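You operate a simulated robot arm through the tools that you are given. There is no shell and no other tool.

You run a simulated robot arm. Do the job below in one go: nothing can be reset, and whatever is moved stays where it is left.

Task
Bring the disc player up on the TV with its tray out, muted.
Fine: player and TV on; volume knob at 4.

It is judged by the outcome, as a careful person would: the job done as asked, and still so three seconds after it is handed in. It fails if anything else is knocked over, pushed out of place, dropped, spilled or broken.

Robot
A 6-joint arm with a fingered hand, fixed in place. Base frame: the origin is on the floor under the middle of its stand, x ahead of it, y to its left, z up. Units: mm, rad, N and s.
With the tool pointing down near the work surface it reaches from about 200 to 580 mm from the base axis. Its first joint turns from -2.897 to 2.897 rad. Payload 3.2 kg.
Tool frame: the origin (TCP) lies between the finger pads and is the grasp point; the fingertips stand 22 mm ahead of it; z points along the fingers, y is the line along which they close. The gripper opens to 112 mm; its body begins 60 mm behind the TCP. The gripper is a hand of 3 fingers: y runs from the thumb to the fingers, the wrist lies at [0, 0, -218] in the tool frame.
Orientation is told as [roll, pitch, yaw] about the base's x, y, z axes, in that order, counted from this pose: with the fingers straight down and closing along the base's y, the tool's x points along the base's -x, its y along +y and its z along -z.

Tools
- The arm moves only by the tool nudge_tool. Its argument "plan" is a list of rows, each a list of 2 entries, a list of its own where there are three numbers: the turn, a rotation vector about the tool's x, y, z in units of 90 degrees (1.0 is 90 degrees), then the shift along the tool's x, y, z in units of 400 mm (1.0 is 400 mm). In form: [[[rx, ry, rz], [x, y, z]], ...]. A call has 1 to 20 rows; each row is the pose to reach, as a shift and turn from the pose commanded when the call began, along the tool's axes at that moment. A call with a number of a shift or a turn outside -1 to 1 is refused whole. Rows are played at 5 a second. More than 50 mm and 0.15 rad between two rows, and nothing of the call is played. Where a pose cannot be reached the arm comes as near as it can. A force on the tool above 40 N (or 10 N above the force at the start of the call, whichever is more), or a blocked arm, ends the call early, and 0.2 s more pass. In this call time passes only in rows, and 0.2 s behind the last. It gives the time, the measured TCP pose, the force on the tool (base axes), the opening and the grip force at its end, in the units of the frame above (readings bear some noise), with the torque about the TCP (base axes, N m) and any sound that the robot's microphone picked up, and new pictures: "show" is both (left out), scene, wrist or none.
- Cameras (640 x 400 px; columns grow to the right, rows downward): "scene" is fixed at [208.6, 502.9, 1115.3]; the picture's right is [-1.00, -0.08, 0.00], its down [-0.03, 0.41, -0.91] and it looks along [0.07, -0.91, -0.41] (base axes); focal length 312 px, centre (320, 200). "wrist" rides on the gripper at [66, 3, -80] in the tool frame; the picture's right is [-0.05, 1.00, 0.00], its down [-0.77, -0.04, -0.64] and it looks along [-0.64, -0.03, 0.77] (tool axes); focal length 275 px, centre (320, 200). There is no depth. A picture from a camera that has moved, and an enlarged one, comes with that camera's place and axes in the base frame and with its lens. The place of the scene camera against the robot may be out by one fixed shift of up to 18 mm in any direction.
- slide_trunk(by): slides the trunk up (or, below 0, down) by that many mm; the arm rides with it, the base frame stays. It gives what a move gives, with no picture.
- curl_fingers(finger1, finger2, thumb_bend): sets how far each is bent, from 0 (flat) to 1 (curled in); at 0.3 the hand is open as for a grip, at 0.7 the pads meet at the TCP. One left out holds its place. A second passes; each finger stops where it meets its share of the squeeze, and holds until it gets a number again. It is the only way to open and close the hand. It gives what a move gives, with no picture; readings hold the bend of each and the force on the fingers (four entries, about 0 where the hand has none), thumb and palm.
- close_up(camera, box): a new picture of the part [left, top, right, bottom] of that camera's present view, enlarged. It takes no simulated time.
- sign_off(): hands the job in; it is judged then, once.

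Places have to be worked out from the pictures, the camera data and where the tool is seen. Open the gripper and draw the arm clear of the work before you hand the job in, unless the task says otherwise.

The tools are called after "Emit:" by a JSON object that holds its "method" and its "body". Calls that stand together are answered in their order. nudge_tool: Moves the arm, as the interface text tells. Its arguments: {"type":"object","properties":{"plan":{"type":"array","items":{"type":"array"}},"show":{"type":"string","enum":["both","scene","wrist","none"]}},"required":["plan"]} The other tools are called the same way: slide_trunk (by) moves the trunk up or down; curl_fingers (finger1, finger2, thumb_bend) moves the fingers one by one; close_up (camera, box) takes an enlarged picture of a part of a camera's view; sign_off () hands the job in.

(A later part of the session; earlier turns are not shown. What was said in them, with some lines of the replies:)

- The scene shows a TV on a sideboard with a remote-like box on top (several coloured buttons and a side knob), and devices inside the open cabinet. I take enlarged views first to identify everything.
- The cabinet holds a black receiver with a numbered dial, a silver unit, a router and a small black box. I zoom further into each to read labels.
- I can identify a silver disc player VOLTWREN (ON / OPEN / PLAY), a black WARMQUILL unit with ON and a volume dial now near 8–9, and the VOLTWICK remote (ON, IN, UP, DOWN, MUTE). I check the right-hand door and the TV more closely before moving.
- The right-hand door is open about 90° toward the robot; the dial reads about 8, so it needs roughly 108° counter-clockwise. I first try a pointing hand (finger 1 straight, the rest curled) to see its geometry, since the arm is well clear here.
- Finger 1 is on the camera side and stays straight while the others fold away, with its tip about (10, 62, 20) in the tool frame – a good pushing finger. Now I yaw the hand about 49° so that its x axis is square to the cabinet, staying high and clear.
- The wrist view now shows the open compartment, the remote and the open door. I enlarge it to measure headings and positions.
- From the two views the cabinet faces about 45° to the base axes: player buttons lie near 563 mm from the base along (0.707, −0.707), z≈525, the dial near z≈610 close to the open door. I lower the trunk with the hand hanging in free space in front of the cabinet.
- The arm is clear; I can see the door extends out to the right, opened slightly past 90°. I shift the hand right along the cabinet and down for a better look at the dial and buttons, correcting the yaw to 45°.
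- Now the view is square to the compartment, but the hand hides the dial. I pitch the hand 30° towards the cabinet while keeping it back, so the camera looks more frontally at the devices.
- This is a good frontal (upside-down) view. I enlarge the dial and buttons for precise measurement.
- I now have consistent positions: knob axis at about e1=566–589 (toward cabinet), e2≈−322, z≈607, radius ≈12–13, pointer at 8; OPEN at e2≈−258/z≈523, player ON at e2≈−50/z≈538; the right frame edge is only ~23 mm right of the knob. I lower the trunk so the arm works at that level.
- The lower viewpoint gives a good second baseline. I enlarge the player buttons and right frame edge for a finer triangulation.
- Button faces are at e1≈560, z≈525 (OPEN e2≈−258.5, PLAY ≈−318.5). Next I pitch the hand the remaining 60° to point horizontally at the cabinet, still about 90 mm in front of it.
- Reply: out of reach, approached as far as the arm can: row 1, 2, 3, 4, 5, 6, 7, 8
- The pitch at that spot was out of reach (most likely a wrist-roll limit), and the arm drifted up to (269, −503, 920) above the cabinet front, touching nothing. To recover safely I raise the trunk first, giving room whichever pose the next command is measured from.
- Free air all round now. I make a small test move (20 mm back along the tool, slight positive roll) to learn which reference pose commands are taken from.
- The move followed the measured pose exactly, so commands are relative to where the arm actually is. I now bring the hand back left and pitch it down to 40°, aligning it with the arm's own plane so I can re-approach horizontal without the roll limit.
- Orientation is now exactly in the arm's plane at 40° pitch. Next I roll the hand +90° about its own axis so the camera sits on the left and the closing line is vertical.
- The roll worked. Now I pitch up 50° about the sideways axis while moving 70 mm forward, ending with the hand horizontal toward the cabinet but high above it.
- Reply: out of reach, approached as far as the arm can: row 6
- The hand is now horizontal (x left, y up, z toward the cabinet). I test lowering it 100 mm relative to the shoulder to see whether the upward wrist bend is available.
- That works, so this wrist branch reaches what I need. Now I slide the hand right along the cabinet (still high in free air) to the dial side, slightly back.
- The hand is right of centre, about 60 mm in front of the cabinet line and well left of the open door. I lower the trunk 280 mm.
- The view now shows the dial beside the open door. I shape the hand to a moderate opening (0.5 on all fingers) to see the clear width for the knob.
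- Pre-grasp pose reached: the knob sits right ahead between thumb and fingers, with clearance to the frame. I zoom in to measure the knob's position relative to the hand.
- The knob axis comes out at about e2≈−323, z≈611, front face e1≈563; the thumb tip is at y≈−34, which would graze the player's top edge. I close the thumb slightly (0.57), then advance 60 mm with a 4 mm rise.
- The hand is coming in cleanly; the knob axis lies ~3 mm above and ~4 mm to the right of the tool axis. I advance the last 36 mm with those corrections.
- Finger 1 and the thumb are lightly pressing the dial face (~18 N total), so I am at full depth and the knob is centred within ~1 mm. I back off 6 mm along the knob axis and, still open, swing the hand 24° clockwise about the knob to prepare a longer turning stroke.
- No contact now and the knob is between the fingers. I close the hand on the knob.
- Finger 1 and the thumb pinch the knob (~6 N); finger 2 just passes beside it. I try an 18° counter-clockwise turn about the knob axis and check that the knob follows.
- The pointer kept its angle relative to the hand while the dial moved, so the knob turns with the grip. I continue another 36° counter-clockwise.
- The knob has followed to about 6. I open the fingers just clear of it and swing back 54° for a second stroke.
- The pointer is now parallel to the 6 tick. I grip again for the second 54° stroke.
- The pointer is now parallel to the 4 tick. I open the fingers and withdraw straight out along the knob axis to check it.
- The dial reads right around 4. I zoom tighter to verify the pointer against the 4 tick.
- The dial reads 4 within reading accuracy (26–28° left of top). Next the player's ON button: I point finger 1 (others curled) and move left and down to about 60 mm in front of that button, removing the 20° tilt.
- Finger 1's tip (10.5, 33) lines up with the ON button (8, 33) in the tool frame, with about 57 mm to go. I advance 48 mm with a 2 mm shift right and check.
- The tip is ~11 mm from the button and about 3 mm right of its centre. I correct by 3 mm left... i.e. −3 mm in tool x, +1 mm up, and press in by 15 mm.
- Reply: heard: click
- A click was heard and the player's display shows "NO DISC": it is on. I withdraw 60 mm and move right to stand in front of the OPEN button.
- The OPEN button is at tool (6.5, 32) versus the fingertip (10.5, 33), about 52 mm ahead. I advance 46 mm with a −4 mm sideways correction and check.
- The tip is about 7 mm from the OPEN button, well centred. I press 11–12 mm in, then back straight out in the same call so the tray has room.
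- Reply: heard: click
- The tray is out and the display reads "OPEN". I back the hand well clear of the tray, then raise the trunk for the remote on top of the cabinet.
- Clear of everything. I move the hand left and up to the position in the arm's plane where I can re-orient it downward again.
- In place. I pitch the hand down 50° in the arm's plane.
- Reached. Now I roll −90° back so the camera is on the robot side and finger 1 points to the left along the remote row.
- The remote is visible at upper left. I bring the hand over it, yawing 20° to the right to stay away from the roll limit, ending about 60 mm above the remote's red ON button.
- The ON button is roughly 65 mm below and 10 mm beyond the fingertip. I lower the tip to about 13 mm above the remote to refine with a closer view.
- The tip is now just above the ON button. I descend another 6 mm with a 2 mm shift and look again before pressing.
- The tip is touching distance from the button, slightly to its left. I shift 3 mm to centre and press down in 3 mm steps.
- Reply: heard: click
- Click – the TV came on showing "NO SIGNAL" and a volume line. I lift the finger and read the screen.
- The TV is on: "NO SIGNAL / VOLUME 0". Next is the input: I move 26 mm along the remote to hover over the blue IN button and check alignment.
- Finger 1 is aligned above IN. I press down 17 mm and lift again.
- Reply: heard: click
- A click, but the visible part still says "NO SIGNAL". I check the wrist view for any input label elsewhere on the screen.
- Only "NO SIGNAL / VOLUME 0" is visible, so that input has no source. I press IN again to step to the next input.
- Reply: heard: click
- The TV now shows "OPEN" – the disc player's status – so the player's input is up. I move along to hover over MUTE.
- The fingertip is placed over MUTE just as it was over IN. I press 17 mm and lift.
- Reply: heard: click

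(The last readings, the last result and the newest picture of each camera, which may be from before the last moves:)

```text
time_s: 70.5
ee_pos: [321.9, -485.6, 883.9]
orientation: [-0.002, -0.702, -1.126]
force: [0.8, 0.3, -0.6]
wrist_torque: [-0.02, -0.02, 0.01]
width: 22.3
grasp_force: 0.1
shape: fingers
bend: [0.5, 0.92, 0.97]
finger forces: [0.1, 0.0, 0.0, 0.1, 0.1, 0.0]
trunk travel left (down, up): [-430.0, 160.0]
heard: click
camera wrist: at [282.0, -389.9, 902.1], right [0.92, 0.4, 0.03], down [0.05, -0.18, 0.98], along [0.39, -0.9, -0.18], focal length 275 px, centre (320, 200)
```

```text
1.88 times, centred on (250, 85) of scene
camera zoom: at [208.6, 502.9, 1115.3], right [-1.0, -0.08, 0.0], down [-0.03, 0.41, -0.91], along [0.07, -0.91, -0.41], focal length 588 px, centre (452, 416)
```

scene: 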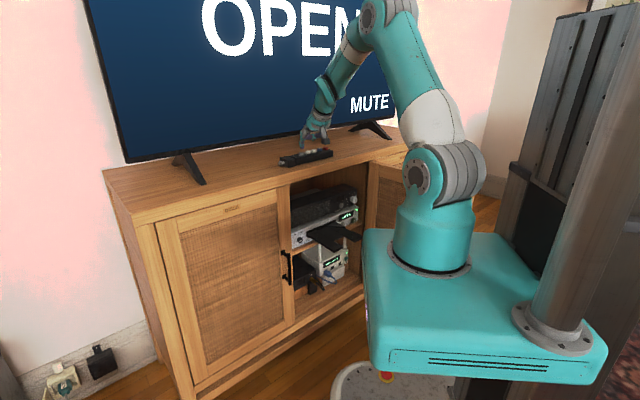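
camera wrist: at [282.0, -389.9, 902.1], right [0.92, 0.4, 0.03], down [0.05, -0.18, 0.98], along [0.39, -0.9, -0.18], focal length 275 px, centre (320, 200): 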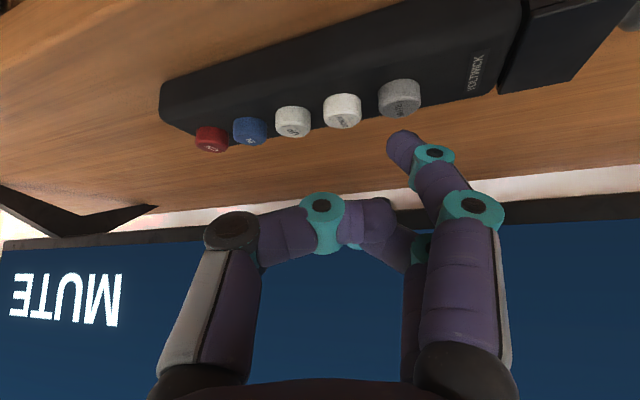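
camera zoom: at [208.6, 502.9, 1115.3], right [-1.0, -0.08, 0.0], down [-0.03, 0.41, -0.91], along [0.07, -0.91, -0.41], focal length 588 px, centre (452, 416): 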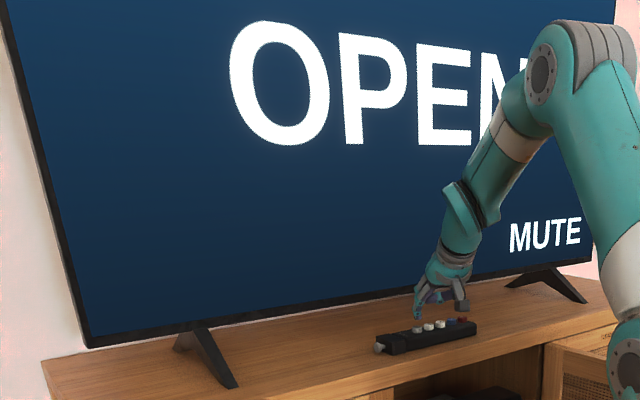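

The screen shows "OPEN" and "MUTE": player up, muted. I withdraw the arm up and back from the remote, then re-open the hand.

Emit:
{"method": "nudge_tool", "body": {"plan": [[[0, 0, 0], [-0.025, 0, -0.09]], [[0, 0, 0], [-0.04, 0, -0.19]], [[0, 0, 0], [-0.05, 0, -0.29]], [[0, 0, 0], [-0.05, 0, -0.39]], [[0, 0, 0], [-0.05, 0, -0.45]]], "show": "both"}}

Emit:
{"method": "curl_fingers", "body": {"finger1": 0.3, "finger2": 0.3, "thumb_bend": 0.3}}

Emit:
{"method": "close_up", "body": {"camera": "scene", "box": [285, 175, 375, 255]}}

Emit:
{"method": "close_up", "body": {"camera": "scene", "box": [342, 188, 360, 204]}}

Emit:
{"method": "close_up", "body": {"camera": "scene", "box": [260, 130, 380, 205]}}

```text
time_s: 71.8
ee_pos: [277.7, -394.1, 1035.3]
orientation: [-0.001, -0.701, -1.125]
force: [0.4, 0.7, 0.1]
wrist_torque: [-0.02, 0.03, -0.01]
width: 22.7
grasp_force: 0.1
shape: fingers
bend: [0.5, 0.92, 0.97]
finger forces: [0.1, 0.1, 0.0, 0.0, 0.0, 0.0]
trunk travel left (down, up): [-430.0, 160.0]
camera wrist: at [237.9, -298.3, 1053.7], right [0.92, 0.4, 0.03], down [0.05, -0.18, 0.98], along [0.39, -0.9, -0.18], focal length 275 px, centre (320, 200)
```

scene: 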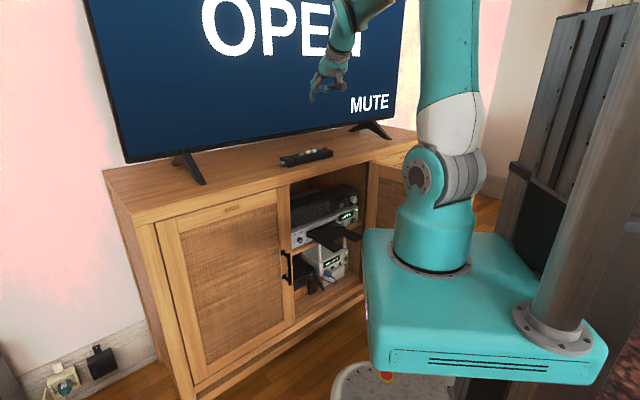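
wrist: 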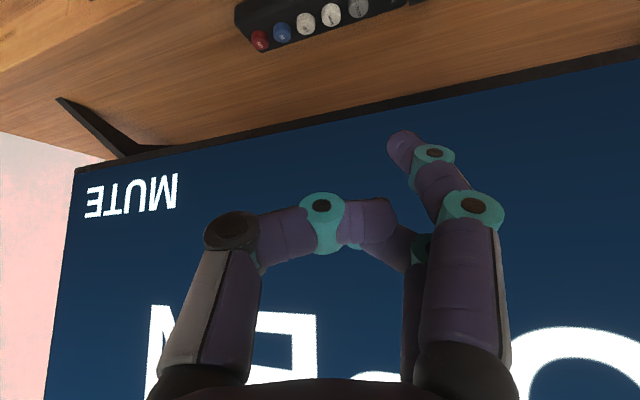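

```text
time_s: 72.8
ee_pos: [277.7, -393.4, 1034.4]
orientation: [-0.001, -0.702, -1.127]
force: [0.5, 0.3, -0.1]
wrist_torque: [0.0, -0.02, 0.0]
width: 110.9
grasp_force: 0.1
shape: fingers
bend: [0.3, 0.3, 0.3]
finger forces: [0.1, 0.1, 0.0, 0.0, 0.0, 0.0]
trunk travel left (down, up): [-430.0, 160.0]
```

```text
5.00 times, centred on (330, 215) of scene
camera zoom: at [208.6, 502.9, 1115.3], right [-1.0, -0.08, 0.0], down [-0.03, 0.41, -0.91], along [0.07, -0.91, -0.41], focal length 1561 px, centre (270, 125)
```

zoom: 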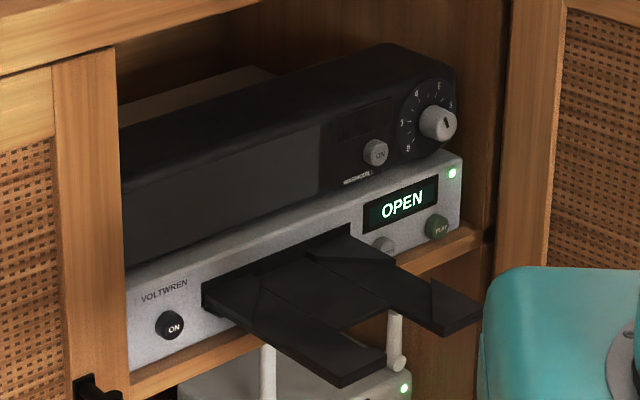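

```text
16.00 times, centred on (351, 196) of scene
camera zoom: at [208.6, 502.9, 1115.3], right [-1.0, -0.08, 0.0], down [-0.03, 0.41, -0.91], along [0.07, -0.91, -0.41], focal length 4996 px, centre (-176, 264)
```

zoom: 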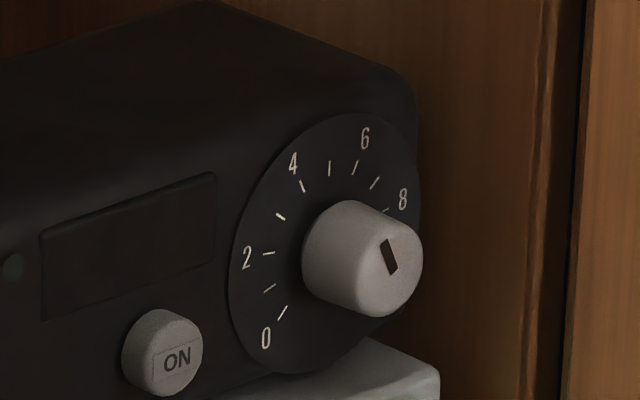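

```text
5.33 times, centred on (320, 168) of scene
camera zoom: at [208.6, 502.9, 1115.3], right [-1.0, -0.08, 0.0], down [-0.03, 0.41, -0.91], along [0.07, -0.91, -0.41], focal length 1665 px, centre (320, 373)
```

zoom: 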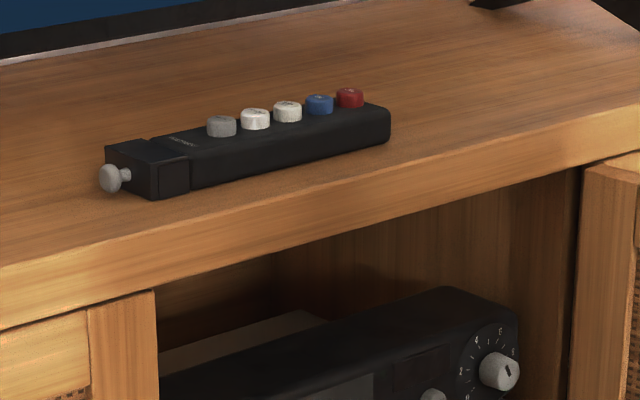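

Everything is still in place and the hand is open. For certainty about the dial I tilt the hand down in the free space in front of the cabinet for a closer wrist-camera look.

Emit:
{"method": "nudge_tool", "body": {"plan": [[[0, 0.07, 0], [0.033, -0.046, 0.013]], [[0, 0.14, 0], [0.066, -0.092, 0.027]], [[0, 0.21, 0], [0.098, -0.138, 0.04]], [[0, 0.278, 0], [0.131, -0.184, 0.053]]], "show": "wrist"}}

Emit:
{"method": "close_up", "body": {"camera": "wrist", "box": [230, 70, 290, 120]}}

```text
time_s: 73.8
ee_pos: [199.4, -402.5, 983.0]
orientation: [-0.003, -0.264, -1.126]
force: [0.1, 0.5, 0.5]
wrist_torque: [-0.03, 0.0, -0.03]
width: 111.2
grasp_force: 0.1
shape: fingers
bend: [0.3, 0.3, 0.3]
finger forces: [0.0, 0.0, 0.0, 0.0, 0.0, 0.0]
trunk travel left (down, up): [-430.0, 160.0]
camera wrist: at [167.1, -322.7, 1043.3], right [0.92, 0.39, 0.01], down [0.22, -0.54, 0.81], along [0.32, -0.75, -0.58], focal length 275 px, centre (320, 200)
```

wrist: 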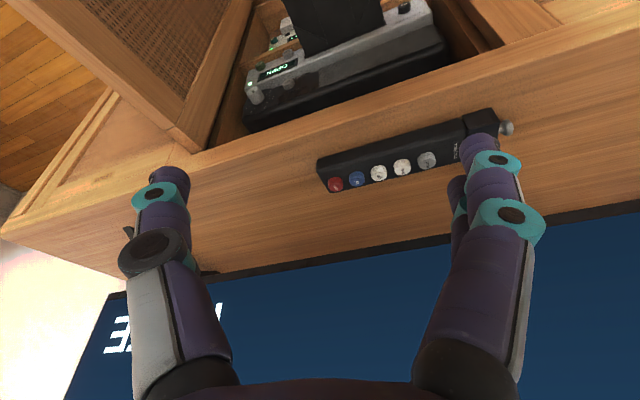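

```text
8.00 times, centred on (260, 95) of wrist
camera zoom: at [167.1, -322.7, 1043.3], right [0.92, 0.39, 0.01], down [0.22, -0.54, 0.81], along [0.32, -0.75, -0.58], focal length 2202 px, centre (800, 1040)
```

zoom: 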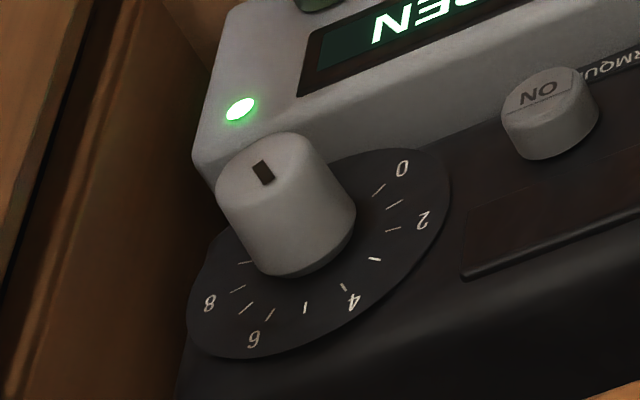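

I enlarge further to compare the pointer line with the ticks.

Emit:
{"method": "close_up", "body": {"camera": "wrist", "box": [248, 82, 284, 104]}}

Emit:
{"method": "close_up", "body": {"camera": "wrist", "box": [252, 80, 268, 90]}}

Emit:
{"method": "close_up", "body": {"camera": "wrist", "box": [242, 90, 278, 108]}}

```text
16.00 times, centred on (266, 93) of wrist
camera zoom: at [167.1, -322.7, 1043.3], right [0.92, 0.39, 0.01], down [0.22, -0.54, 0.81], along [0.32, -0.75, -0.58], focal length 4404 px, centre (1184, 1912)
```

zoom: 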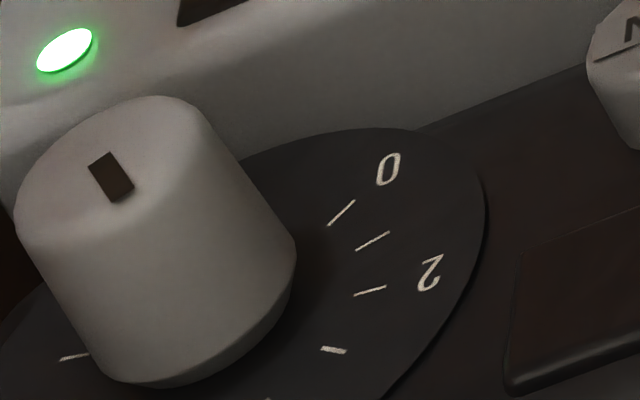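

```text
16.00 times, centred on (260, 85) of wrist
camera zoom: at [167.1, -322.7, 1043.3], right [0.92, 0.39, 0.01], down [0.22, -0.54, 0.81], along [0.32, -0.75, -0.58], focal length 4404 px, centre (1280, 2040)
```

zoom: 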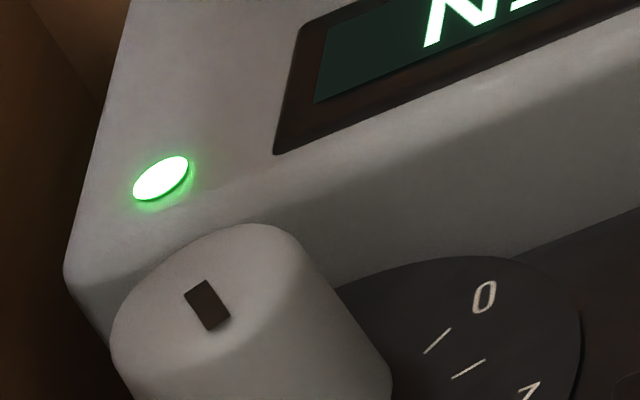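

```text
16.00 times, centred on (260, 99) of wrist
camera zoom: at [167.1, -322.7, 1043.3], right [0.92, 0.39, 0.01], down [0.22, -0.54, 0.81], along [0.32, -0.75, -0.58], focal length 4404 px, centre (1280, 1816)
```

zoom: 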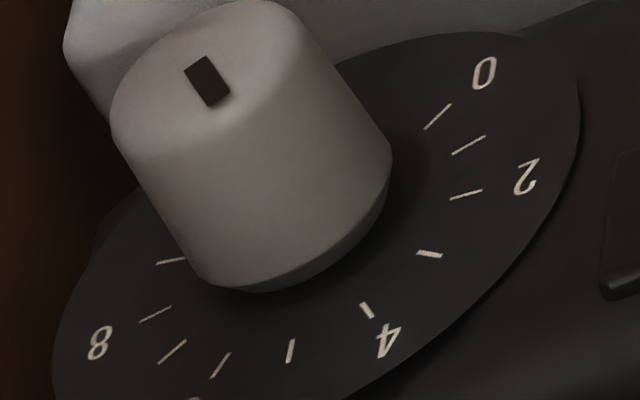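

The pointer matches the 4 mark (≈4.05), the player shows its green light and "OPEN". I draw the hand a little further back from the cabinet and take a final overview.

Emit:
{"method": "nudge_tool", "body": {"plan": [[[0, 0, 0], [0.08, 0, -0.03]], [[0, 0, 0], [0.16, 0, -0.06]], [[0, 0, 0], [0.22, 0, -0.1]]], "show": "both"}}

Emit:
{"method": "close_up", "body": {"camera": "scene", "box": [80, 0, 420, 170]}}

Emit:
{"method": "close_up", "body": {"camera": "scene", "box": [270, 170, 380, 300]}}

```text
time_s: 74.5
ee_pos: [160.7, -315.0, 999.1]
orientation: [-0.003, -0.264, -1.127]
force: [0.4, 0.4, 0.0]
wrist_torque: [0.0, 0.0, 0.03]
width: 111.5
grasp_force: 0.3
shape: fingers
bend: [0.3, 0.3, 0.3]
finger forces: [0.0, 0.0, 0.0, 0.0, 0.1, 0.0]
trunk travel left (down, up): [-430.0, 160.0]
camera wrist: at [129.0, -235.8, 1059.3], right [0.92, 0.39, 0.01], down [0.22, -0.54, 0.82], along [0.32, -0.75, -0.58], focal length 275 px, centre (320, 200)
```

scene: 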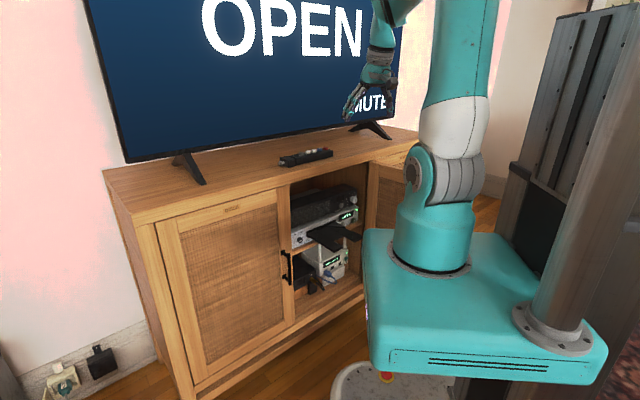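
wrist: 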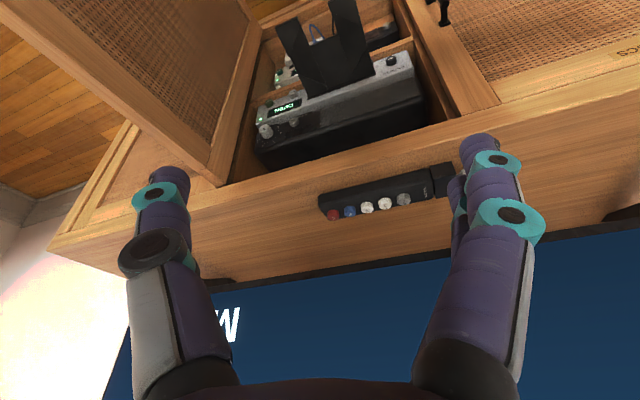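

```text
1.88 times, centred on (250, 85) of scene
camera zoom: at [208.6, 502.9, 1115.3], right [-1.0, -0.08, 0.0], down [-0.03, 0.41, -0.91], along [0.07, -0.91, -0.41], focal length 588 px, centre (452, 416)
```

zoom: 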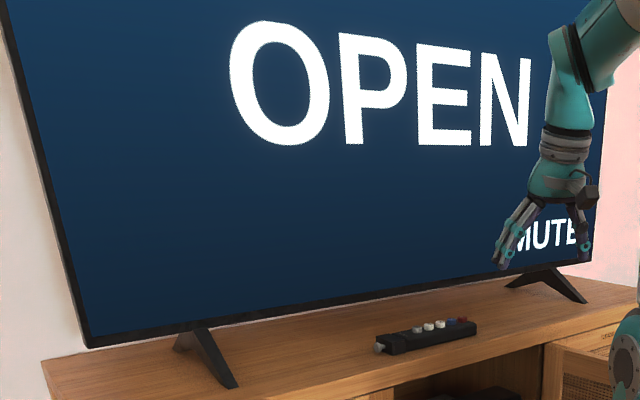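

```text
3.08 times, centred on (325, 235) of scene
camera zoom: at [208.6, 502.9, 1115.3], right [-1.0, -0.08, 0.0], down [-0.03, 0.41, -0.91], along [0.07, -0.91, -0.41], focal length 961 px, centre (305, 92)
```

zoom: 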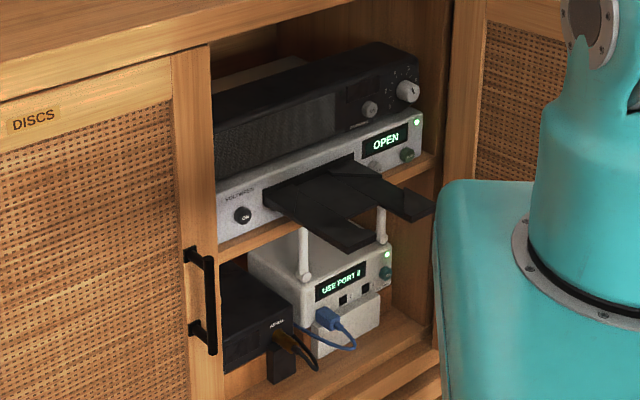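

The TV is on and shows the disc player's "OPEN" with "MUTE". The player is on with its tray fully out, the dial is at 4, the remote is where it was, and the hand is open and clear. I hand the job in.

Emit:
{"method": "sign_off", "body": {}}

```text
The job is handed in.
```

The disc player is up on the TV with its tray out and the sound muted, and I've handed the job in.

- **TV:** on, switched to the disc player's input, and showing "OPEN" and "MUTE". It read "VOLUME 0" before I pressed MUTE, so its own volume setting is 0.
- **Player:** on, with a green light, "OPEN" on its display and the tray fully extended.
- **Volume knob:** turned from 8 to 4 on the black WARMQUILL unit. I read it as about 4.05 in the last close-up. The unit itself was off, and I left it off.

The final pictures show nothing knocked or shifted; the remote and the WARMQUILL unit are where they started. While I was positioning for the knob, one arm move went out of reach and the arm drifted up above the cabinet front. It touched nothing. The hand is open and drawn back from the cabinet.
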